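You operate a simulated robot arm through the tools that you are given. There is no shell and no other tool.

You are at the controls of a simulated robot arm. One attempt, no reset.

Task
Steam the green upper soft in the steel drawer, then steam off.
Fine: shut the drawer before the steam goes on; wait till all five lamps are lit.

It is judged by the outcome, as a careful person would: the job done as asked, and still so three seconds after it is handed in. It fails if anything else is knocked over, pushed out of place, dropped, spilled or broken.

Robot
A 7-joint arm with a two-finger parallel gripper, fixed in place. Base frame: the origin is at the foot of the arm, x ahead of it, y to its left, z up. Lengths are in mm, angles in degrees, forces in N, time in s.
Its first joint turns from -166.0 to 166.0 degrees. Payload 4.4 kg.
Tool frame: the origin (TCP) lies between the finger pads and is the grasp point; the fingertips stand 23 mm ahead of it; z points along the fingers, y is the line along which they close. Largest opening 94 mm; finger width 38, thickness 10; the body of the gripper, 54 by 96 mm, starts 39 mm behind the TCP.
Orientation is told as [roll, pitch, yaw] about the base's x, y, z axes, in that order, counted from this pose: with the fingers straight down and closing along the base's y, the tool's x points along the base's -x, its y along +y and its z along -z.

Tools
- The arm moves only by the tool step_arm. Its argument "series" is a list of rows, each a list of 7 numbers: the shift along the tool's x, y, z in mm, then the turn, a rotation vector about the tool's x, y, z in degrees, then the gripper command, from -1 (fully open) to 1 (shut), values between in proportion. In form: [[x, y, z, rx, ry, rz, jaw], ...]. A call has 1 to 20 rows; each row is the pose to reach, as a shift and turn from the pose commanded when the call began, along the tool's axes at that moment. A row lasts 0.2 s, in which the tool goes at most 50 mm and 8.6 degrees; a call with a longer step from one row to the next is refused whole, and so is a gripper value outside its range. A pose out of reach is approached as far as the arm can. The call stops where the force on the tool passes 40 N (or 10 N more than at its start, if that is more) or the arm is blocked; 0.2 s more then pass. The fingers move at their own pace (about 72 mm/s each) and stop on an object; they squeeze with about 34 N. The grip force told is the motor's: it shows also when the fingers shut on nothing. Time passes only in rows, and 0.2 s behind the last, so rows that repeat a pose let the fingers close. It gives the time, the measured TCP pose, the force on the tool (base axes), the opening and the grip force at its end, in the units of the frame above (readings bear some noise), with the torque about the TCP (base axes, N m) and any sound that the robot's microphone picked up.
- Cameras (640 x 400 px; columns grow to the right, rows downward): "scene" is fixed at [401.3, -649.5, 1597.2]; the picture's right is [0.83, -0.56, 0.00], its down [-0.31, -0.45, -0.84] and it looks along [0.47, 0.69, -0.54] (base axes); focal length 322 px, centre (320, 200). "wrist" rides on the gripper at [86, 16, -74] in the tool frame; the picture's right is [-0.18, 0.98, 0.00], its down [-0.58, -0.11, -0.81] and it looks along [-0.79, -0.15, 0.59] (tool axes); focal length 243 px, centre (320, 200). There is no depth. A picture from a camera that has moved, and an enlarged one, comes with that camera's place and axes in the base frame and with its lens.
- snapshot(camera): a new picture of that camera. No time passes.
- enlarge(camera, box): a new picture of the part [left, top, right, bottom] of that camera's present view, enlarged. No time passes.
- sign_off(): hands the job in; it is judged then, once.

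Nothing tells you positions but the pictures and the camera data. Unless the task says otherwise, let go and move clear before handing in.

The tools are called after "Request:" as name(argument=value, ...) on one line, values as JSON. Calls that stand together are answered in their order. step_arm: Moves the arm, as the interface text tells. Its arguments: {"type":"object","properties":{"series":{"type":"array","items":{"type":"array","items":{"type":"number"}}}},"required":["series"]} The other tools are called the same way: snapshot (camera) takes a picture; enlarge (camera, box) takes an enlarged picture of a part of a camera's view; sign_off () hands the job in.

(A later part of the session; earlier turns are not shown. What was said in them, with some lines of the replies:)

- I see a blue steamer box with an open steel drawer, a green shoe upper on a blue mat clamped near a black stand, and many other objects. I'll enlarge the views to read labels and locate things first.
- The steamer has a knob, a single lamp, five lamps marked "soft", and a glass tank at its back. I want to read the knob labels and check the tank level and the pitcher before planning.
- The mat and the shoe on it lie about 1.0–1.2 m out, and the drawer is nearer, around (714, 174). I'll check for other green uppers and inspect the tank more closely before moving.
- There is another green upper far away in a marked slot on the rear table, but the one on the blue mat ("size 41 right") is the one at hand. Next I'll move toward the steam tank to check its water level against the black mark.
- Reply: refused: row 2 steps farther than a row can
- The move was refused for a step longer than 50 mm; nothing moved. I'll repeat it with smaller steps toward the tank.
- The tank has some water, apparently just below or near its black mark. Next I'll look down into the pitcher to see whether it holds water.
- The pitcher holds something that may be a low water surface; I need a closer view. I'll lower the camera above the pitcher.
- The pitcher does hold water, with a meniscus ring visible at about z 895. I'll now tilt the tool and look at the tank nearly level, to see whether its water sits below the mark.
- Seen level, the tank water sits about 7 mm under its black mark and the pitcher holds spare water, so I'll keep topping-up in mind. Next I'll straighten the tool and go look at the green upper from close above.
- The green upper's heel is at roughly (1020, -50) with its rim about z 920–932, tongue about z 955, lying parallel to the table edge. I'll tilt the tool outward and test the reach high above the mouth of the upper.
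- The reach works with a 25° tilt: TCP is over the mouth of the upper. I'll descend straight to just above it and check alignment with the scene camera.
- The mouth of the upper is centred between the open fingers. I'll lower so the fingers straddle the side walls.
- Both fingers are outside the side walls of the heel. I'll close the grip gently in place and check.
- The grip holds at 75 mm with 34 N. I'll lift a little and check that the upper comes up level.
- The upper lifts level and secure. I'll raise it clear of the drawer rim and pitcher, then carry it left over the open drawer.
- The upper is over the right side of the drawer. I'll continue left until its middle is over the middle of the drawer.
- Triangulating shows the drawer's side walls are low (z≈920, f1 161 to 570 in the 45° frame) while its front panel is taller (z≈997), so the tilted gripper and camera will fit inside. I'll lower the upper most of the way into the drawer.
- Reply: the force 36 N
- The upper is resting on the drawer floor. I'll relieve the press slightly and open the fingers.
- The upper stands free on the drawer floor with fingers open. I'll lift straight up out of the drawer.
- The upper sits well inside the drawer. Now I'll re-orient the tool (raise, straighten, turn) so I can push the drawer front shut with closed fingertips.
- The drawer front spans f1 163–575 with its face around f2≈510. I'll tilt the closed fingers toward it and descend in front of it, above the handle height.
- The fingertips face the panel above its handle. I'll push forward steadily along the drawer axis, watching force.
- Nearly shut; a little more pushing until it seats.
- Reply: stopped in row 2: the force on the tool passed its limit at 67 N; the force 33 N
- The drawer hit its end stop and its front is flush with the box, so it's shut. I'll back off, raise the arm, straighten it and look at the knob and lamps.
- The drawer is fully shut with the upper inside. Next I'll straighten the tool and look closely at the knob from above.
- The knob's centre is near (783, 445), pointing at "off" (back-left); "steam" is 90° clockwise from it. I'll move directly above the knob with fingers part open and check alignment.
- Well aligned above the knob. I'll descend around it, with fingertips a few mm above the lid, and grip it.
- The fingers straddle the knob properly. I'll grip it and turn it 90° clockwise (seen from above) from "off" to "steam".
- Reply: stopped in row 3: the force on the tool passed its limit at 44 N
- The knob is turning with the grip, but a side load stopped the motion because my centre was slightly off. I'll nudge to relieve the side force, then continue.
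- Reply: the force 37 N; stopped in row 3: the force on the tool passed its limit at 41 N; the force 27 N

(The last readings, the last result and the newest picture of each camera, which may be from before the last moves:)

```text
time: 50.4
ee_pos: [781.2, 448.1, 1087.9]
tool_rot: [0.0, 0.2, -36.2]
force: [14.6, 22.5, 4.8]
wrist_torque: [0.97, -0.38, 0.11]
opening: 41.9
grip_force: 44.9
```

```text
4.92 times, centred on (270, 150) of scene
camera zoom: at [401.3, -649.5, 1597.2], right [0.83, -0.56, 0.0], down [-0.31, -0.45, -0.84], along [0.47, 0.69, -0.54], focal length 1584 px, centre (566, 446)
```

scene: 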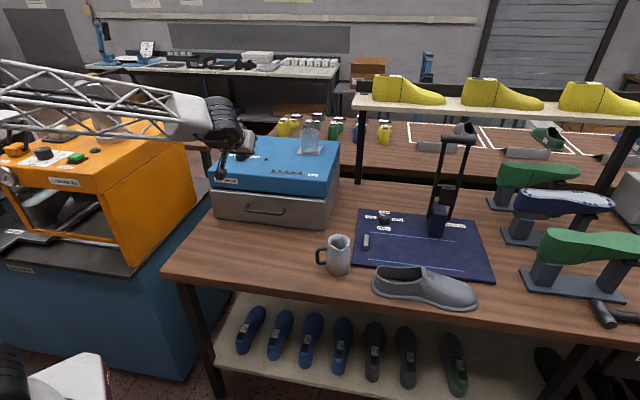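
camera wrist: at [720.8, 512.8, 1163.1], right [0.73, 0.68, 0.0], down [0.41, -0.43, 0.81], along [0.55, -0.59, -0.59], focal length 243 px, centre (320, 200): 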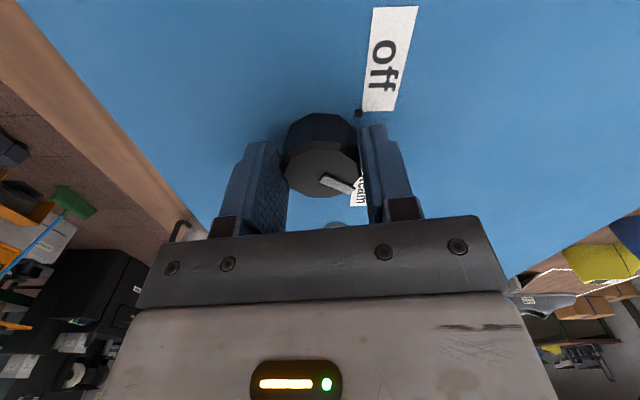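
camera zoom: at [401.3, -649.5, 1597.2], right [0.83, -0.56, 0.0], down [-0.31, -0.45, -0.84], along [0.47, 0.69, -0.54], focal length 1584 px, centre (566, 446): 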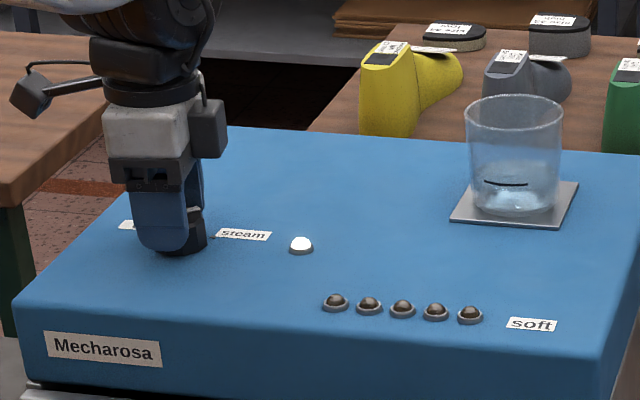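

The lamp beside the knob lit up, so steam is on. I'll ease the side load and finish turning to the mark.

Request:
step_arm(series=[[0, 0.6, 0, 0, 0, 3, 1], [0, 0.7, 0, 0, 0, 6, 1], [0, 0.7, 0, 0, 0, 8.5, 1]])

Request:
enlarge(camera="scene", box=[205, 110, 335, 190])

```text
time: 51.2
ee_pos: [782.3, 448.5, 1088.5]
tool_rot: [-0.2, 0.2, -44.7]
force: [19.4, 27.1, 9.5]
wrist_torque: [0.75, -0.8, 0.09]
opening: 41.6
grip_force: 45.0
```

```text
4.92 times, centred on (270, 150) of scene
camera zoom: at [401.3, -649.5, 1597.2], right [0.83, -0.56, 0.0], down [-0.31, -0.45, -0.84], along [0.47, 0.69, -0.54], focal length 1584 px, centre (566, 446)
```

zoom: 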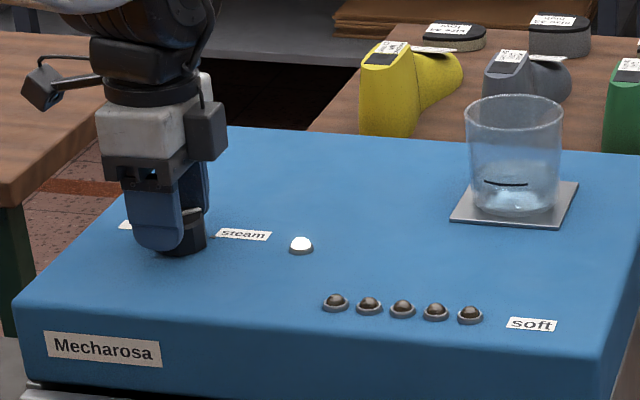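

Knob is at "steam". I'll relieve the side load and wait in place, watching the five lamps and the tank level.

Request:
step_arm(series=[[0.1, 0.5, 0, 0, 0, 0, 1], [0.1, 0.9, 0, 0, 0, 0, 1], [0.1, 0.9, 0, 0, 0, 0, 1], [0.1, 0.9, 0, 0, 0, 0, 1], [0.1, 0.9, 0, 0, 0, 0, 1], [0.1, 0.9, 0, 0, 0, 0, 1], [0.1, 0.9, 0, 0, 0, 0, 1], [0.1, 0.9, 0, 0, 0, 0, 1], [0.1, 0.9, 0, 0, 0, 0, 1], [0.1, 0.9, 0, 0, 0, 0, 1]])

Request:
enlarge(camera="scene", box=[205, 110, 335, 190])

Request:
enlarge(camera="scene", box=[298, 138, 322, 156])

```text
time: 53.4
ee_pos: [782.0, 448.5, 1087.8]
tool_rot: [-0.1, 0.1, -44.6]
force: [-11.8, 15.9, 18.7]
wrist_torque: [0.48, 0.0, -0.03]
opening: 41.5
grip_force: 45.2
```

```text
4.92 times, centred on (270, 150) of scene
camera zoom: at [401.3, -649.5, 1597.2], right [0.83, -0.56, 0.0], down [-0.31, -0.45, -0.84], along [0.47, 0.69, -0.54], focal length 1584 px, centre (566, 446)
```

zoom: 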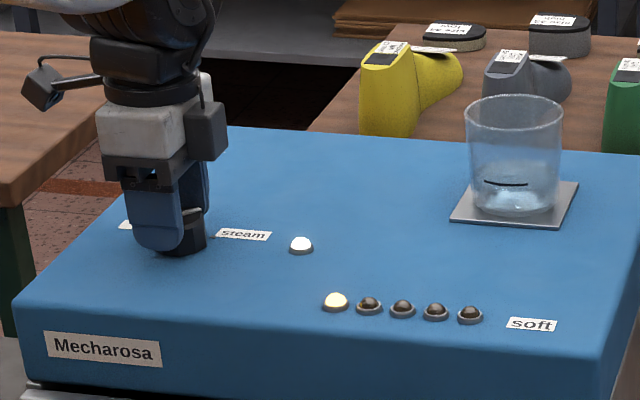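

```text
16.00 times, centred on (310, 147) of scene
camera zoom: at [401.3, -649.5, 1597.2], right [0.83, -0.56, 0.0], down [-0.31, -0.45, -0.84], along [0.47, 0.69, -0.54], focal length 5147 px, centre (480, 1048)
```

zoom: 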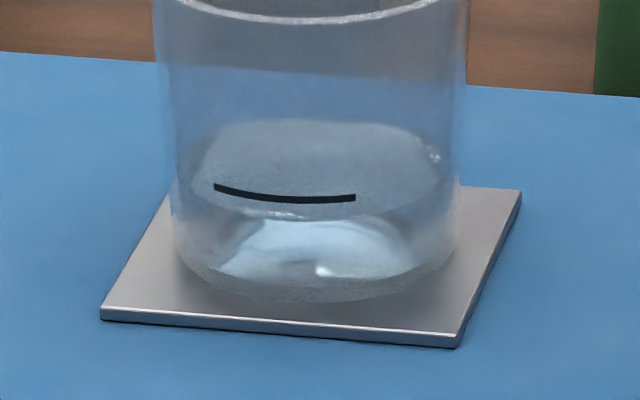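

Steam works: the first of five lamps is lit and the tank level holds, so no topping up is needed. I'll keep waiting and monitoring.

Request:
step_arm(series=[[0.5, 0.1, -0.3, 0, 0, 0, 1], [0.5, 0.1, -0.3, 0, 0, 0, 1], [0.5, 0.1, -0.3, 0, 0, 0, 1], [0.5, 0.1, -0.3, 0, 0, 0, 1], [0.5, 0.1, -0.3, 0, 0, 0, 1], [0.5, 0.1, -0.3, 0, 0, 0, 1], [0.5, 0.1, -0.3, 0, 0, 0, 1], [0.5, 0.1, -0.3, 0, 0, 0, 1], [0.5, 0.1, -0.3, 0, 0, 0, 1], [0.5, 0.1, -0.3, 0, 0, 0, 1]])

Request:
enlarge(camera="scene", box=[205, 110, 335, 190])

```text
time: 55.6
ee_pos: [781.4, 448.0, 1087.1]
tool_rot: [-0.1, 0.1, -44.7]
force: [10.3, -10.7, 7.0]
wrist_torque: [-0.07, -0.54, -0.05]
opening: 41.8
grip_force: 44.6
```

```text
4.92 times, centred on (270, 150) of scene
camera zoom: at [401.3, -649.5, 1597.2], right [0.83, -0.56, 0.0], down [-0.31, -0.45, -0.84], along [0.47, 0.69, -0.54], focal length 1584 px, centre (566, 446)
```

zoom: 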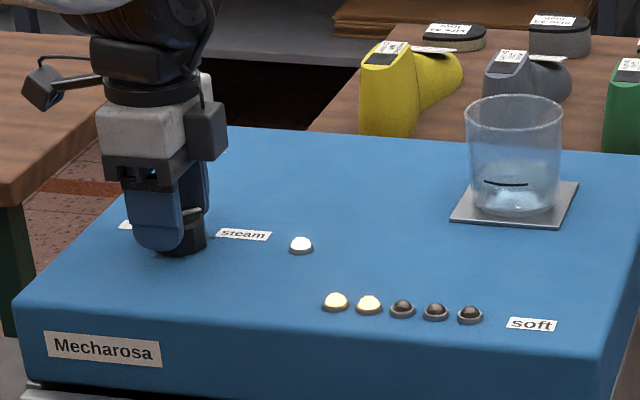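

Two lamps lit; continuing to wait.

Request:
step_arm(series=[[-0.2, 0, 0, 0, 0, 0, 1], [-0.2, 0, 0, 0, 0, 0, 1], [-0.2, 0, 0, 0, 0, 0, 1], [-0.2, 0, 0, 0, 0, 0, 1], [-0.2, 0, 0, 0, 0, 0, 1], [-0.2, 0, 0, 0, 0, 0, 1], [-0.2, 0, 0, 0, 0, 0, 1], [-0.2, 0, 0, 0, 0, 0, 1], [-0.2, 0, 0, 0, 0, 0, 1], [-0.2, 0, 0, 0, 0, 0, 1], [-0.2, 0, 0, 0, 0, 0, 1], [-0.2, 0, 0, 0, 0, 0, 1]])

Request:
enlarge(camera="scene", box=[205, 110, 335, 190])

```text
time: 58.2
ee_pos: [781.6, 448.0, 1087.5]
tool_rot: [-0.1, 0.0, -44.7]
force: [5.6, -19.3, 3.0]
wrist_torque: [-0.1, -0.41, -0.07]
opening: 41.8
grip_force: 44.6
```

```text
4.92 times, centred on (270, 150) of scene
camera zoom: at [401.3, -649.5, 1597.2], right [0.83, -0.56, 0.0], down [-0.31, -0.45, -0.84], along [0.47, 0.69, -0.54], focal length 1584 px, centre (566, 446)
```

zoom: 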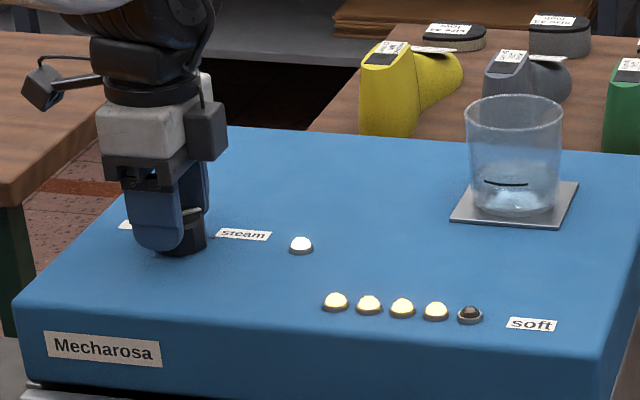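

Four lamps lit; about two more seconds.

Request:
step_arm(series=[[-0.3, -0.2, 0, 0, 0, 0, 1], [-0.3, -0.2, 0, 0, 0, 0, 1], [-0.3, -0.2, 0, 0, 0, 0, 1], [-0.3, -0.2, 0, 0, 0, 0, 1], [-0.3, -0.2, 0, 0, 0, 0, 1], [-0.3, -0.2, 0, 0, 0, 0, 1], [-0.3, -0.2, 0, 0, 0, 0, 1], [-0.3, -0.2, 0, 0, 0, 0, 1], [-0.3, -0.2, 0, 0, 0, 0, 1]])

Request:
enlarge(camera="scene", box=[205, 110, 335, 190])

```text
time: 60.2
ee_pos: [781.8, 448.5, 1086.9]
tool_rot: [0.0, 0.1, -44.7]
force: [14.0, -4.4, -0.5]
wrist_torque: [0.21, -0.61, 0.02]
opening: 41.7
grip_force: 45.1
```

```text
4.92 times, centred on (270, 150) of scene
camera zoom: at [401.3, -649.5, 1597.2], right [0.83, -0.56, 0.0], down [-0.31, -0.45, -0.84], along [0.47, 0.69, -0.54], focal length 1584 px, centre (566, 446)
```

zoom: 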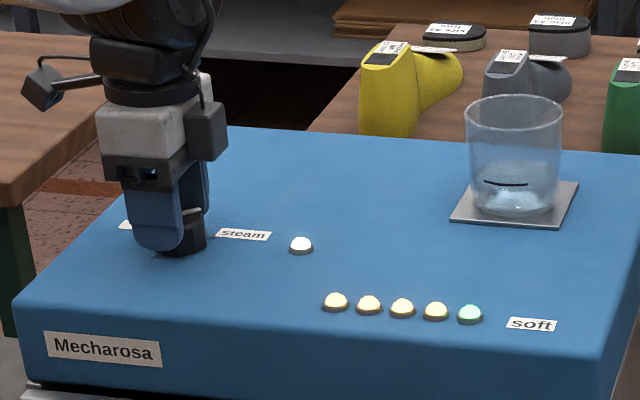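

All five lamps are lit (the fifth green). I'll turn the knob back to "off" right away, retracing the turn about the knob's axis.

Request:
step_arm(series=[[-0.4, -0.3, 0, 0, 0, -7.5, 1], [-0.55, -0.8, 0, 0, 0, -15, 1], [-0.8, -1.25, 0, 0, 0, -22.5, 1], [-1.05, -1.7, 0, 0, 0, -30, 1], [-1.4, -2.1, 0, 0, 0, -37.5, 1], [-1.8, -2.4, 0, 0, 0, -45, 1], [-2.2, -2.7, 0, 0, 0, -52.5, 1], [-2.7, -2.95, 0, 0, 0, -60, 1], [-3.2, -3.1, 0, 0, 0, -67.5, 1], [-3.7, -3.2, 0, 0, 0, -75, 1], [-4.2, -3.25, 0, 0, 0, -82.5, 1], [-4.7, -3.25, 0, 0, 0, -90, 1]])

Request:
enlarge(camera="scene", box=[205, 110, 335, 190])

Request:
snapshot(camera="wrist")

```text
time: 62.8
ee_pos: [782.9, 442.9, 1086.8]
tool_rot: [0.1, 0.1, 45.4]
force: [-22.3, -5.1, -3.1]
wrist_torque: [-0.97, 0.66, -0.23]
opening: 41.8
grip_force: 45.3
```

```text
4.92 times, centred on (270, 150) of scene
camera zoom: at [401.3, -649.5, 1597.2], right [0.83, -0.56, 0.0], down [-0.31, -0.45, -0.84], along [0.47, 0.69, -0.54], focal length 1584 px, centre (566, 446)
```

zoom: 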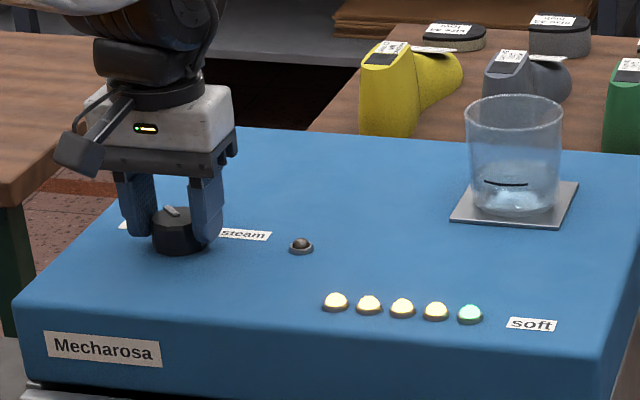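

```text
taken
camera wrist: at [710.0, 393.7, 1163.3], right [-0.57, 0.82, 0.0], down [0.49, 0.34, 0.8], along [0.66, 0.46, -0.59], focal length 243 px, centre (320, 200)
```

wrist: 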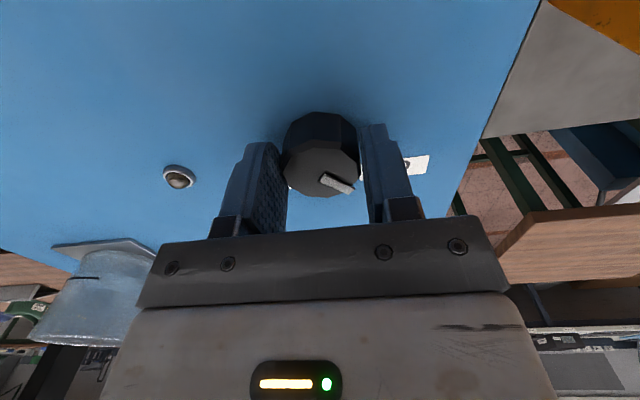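

The steam lamp is off and the knob points to "off" with all five soft lamps still lit. I'll release the knob and rise clear.

Request:
step_arm(series=[[0.5, 0.3, 0, 0, 0, 0, 1], [0.5, 0.3, 0, 0, 0, 0, 0.1], [0.5, 0.3, 0, 0, 0, 0, -0.6], [0.5, 0.3, 0, 0, 0, 0, -0.6], [0.5, 0.3, -20, 0, 0, 0, -0.6], [0.5, 0.3, -55, 0, 0, 0, -0.6], [0.5, 0.3, -100, 0, 0, 0, -0.6], [40, 0.3, -130, 0, 0, 0, -0.6]])

Request:
enlarge(camera="scene", box=[165, 110, 345, 250])

Request:
snapshot(camera="wrist")

Request:
snapshot(camera="scene")

```text
time: 64.6
ee_pos: [755.1, 413.6, 1217.7]
tool_rot: [0.2, 0.3, 45.5]
force: [0.2, 0.4, -1.3]
wrist_torque: [-0.02, 0.02, 0.03]
opening: 75.1
grip_force: 0.0
```

```text
2.86 times, centred on (255, 180) of scene
camera zoom: at [401.3, -649.5, 1597.2], right [0.83, -0.56, 0.0], down [-0.31, -0.45, -0.84], along [0.47, 0.69, -0.54], focal length 919 px, centre (506, 257)
```

zoom: 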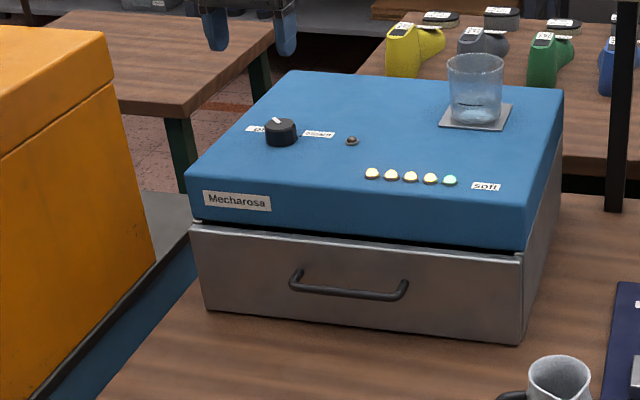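

```text
taken
camera wrist: at [682.3, 364.4, 1293.6], right [-0.57, 0.82, 0.0], down [0.49, 0.34, 0.8], along [0.66, 0.46, -0.6], focal length 243 px, centre (320, 200)
```

wrist: 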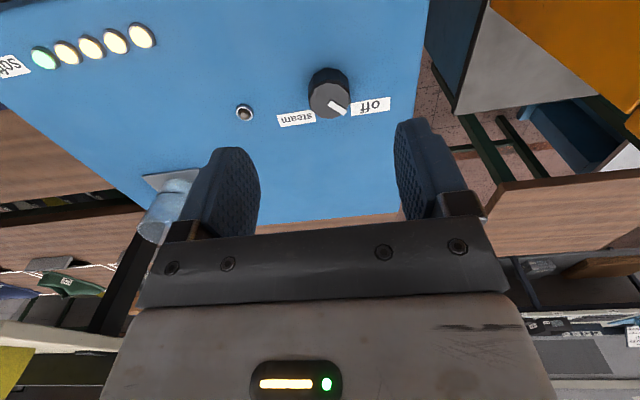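

```text
taken
```

scene: 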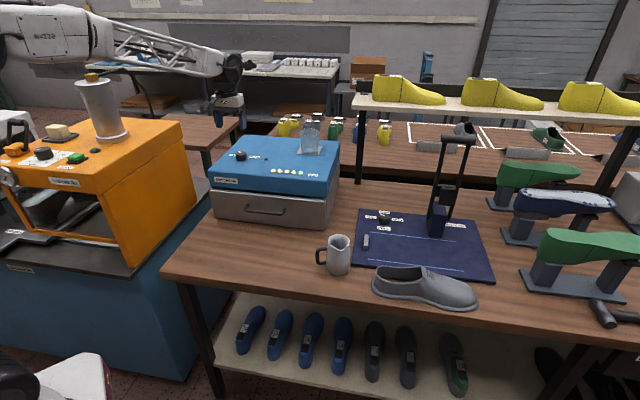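

The knob is back on "off", the steam lamp is dark, the drawer is shut and all five soft lamps are lit. I'll check the knob once more before handing in.

Request:
enlarge(camera="wrist", box=[270, 50, 400, 140])

Request:
step_arm(series=[[20, 0, -30, 0, 0, 0, -0.6], [40, 0, -60, 0, 0, 0, -0.6], [40, 0, -60, 0, 0, 0, -0.6], [40, 0, -60, 0, 0, 0, -0.6]])

Request:
enlarge(camera="scene", box=[165, 110, 345, 250])

```text
4.44 times, centred on (335, 95) of wrist
camera zoom: at [682.3, 364.4, 1293.6], right [-0.57, 0.82, 0.0], down [0.49, 0.34, 0.8], along [0.66, 0.46, -0.6], focal length 1078 px, centre (253, 667)
```

zoom: 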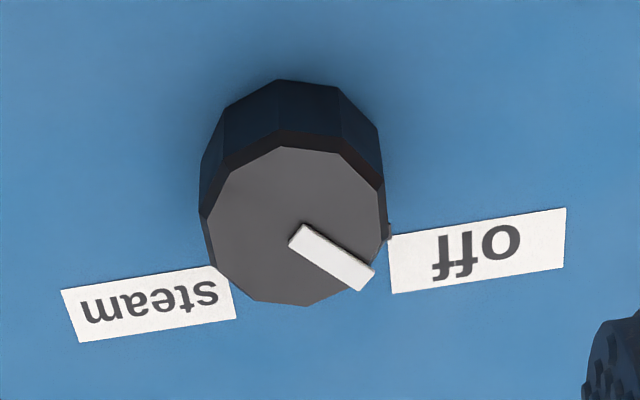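

```text
time: 65.6
ee_pos: [729.3, 386.2, 1280.3]
tool_rot: [0.1, 0.3, 45.4]
force: [0.3, -0.3, -0.5]
wrist_torque: [-0.02, -0.02, 0.01]
opening: 75.0
grip_force: 0.1
```

```text
2.86 times, centred on (255, 180) of scene
camera zoom: at [401.3, -649.5, 1597.2], right [0.83, -0.56, 0.0], down [-0.31, -0.45, -0.84], along [0.47, 0.69, -0.54], focal length 919 px, centre (506, 257)
```

zoom: 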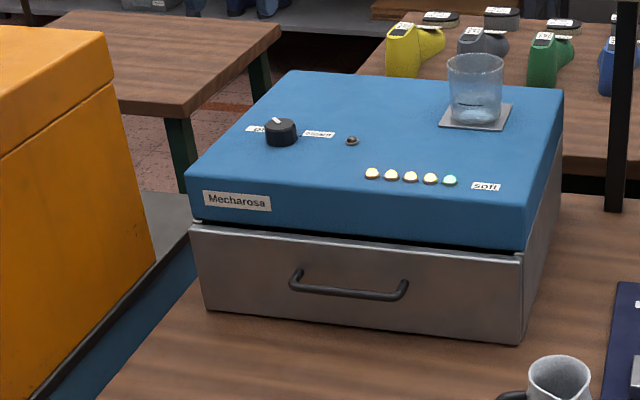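

The knob points at "off" as at the start, the drawer is shut, the five lamps show soft, and the arm is clear with nothing else disturbed. I'm handing the job in.

Request:
sign_off()

```text
The job is handed in.
```

The green upper has been steamed in the steel drawer until all five lamps were lit, and the steam is off again.

- **Upper:** I took the green one marked "size 41 right" from the blue mat. I left alone the other green upper, which sits in a marked slot on the rear table.
- **Drawer:** I pushed it shut to its stop before turning the steam on. The upper is still inside.
- **Steam:** The first soft lamp came on within about three seconds. All five were lit roughly ten seconds after the steam went on, and I turned the knob straight back to "off".
- **Tank:** The water sat about 7 mm below the black mark. Steaming worked and the level did not visibly drop, so I didn't refill it from the pitcher.

At hand-in the knob pointed at "off" with its lamp dark, and the arm was clear. In the pictures nothing else looked moved or spilled.
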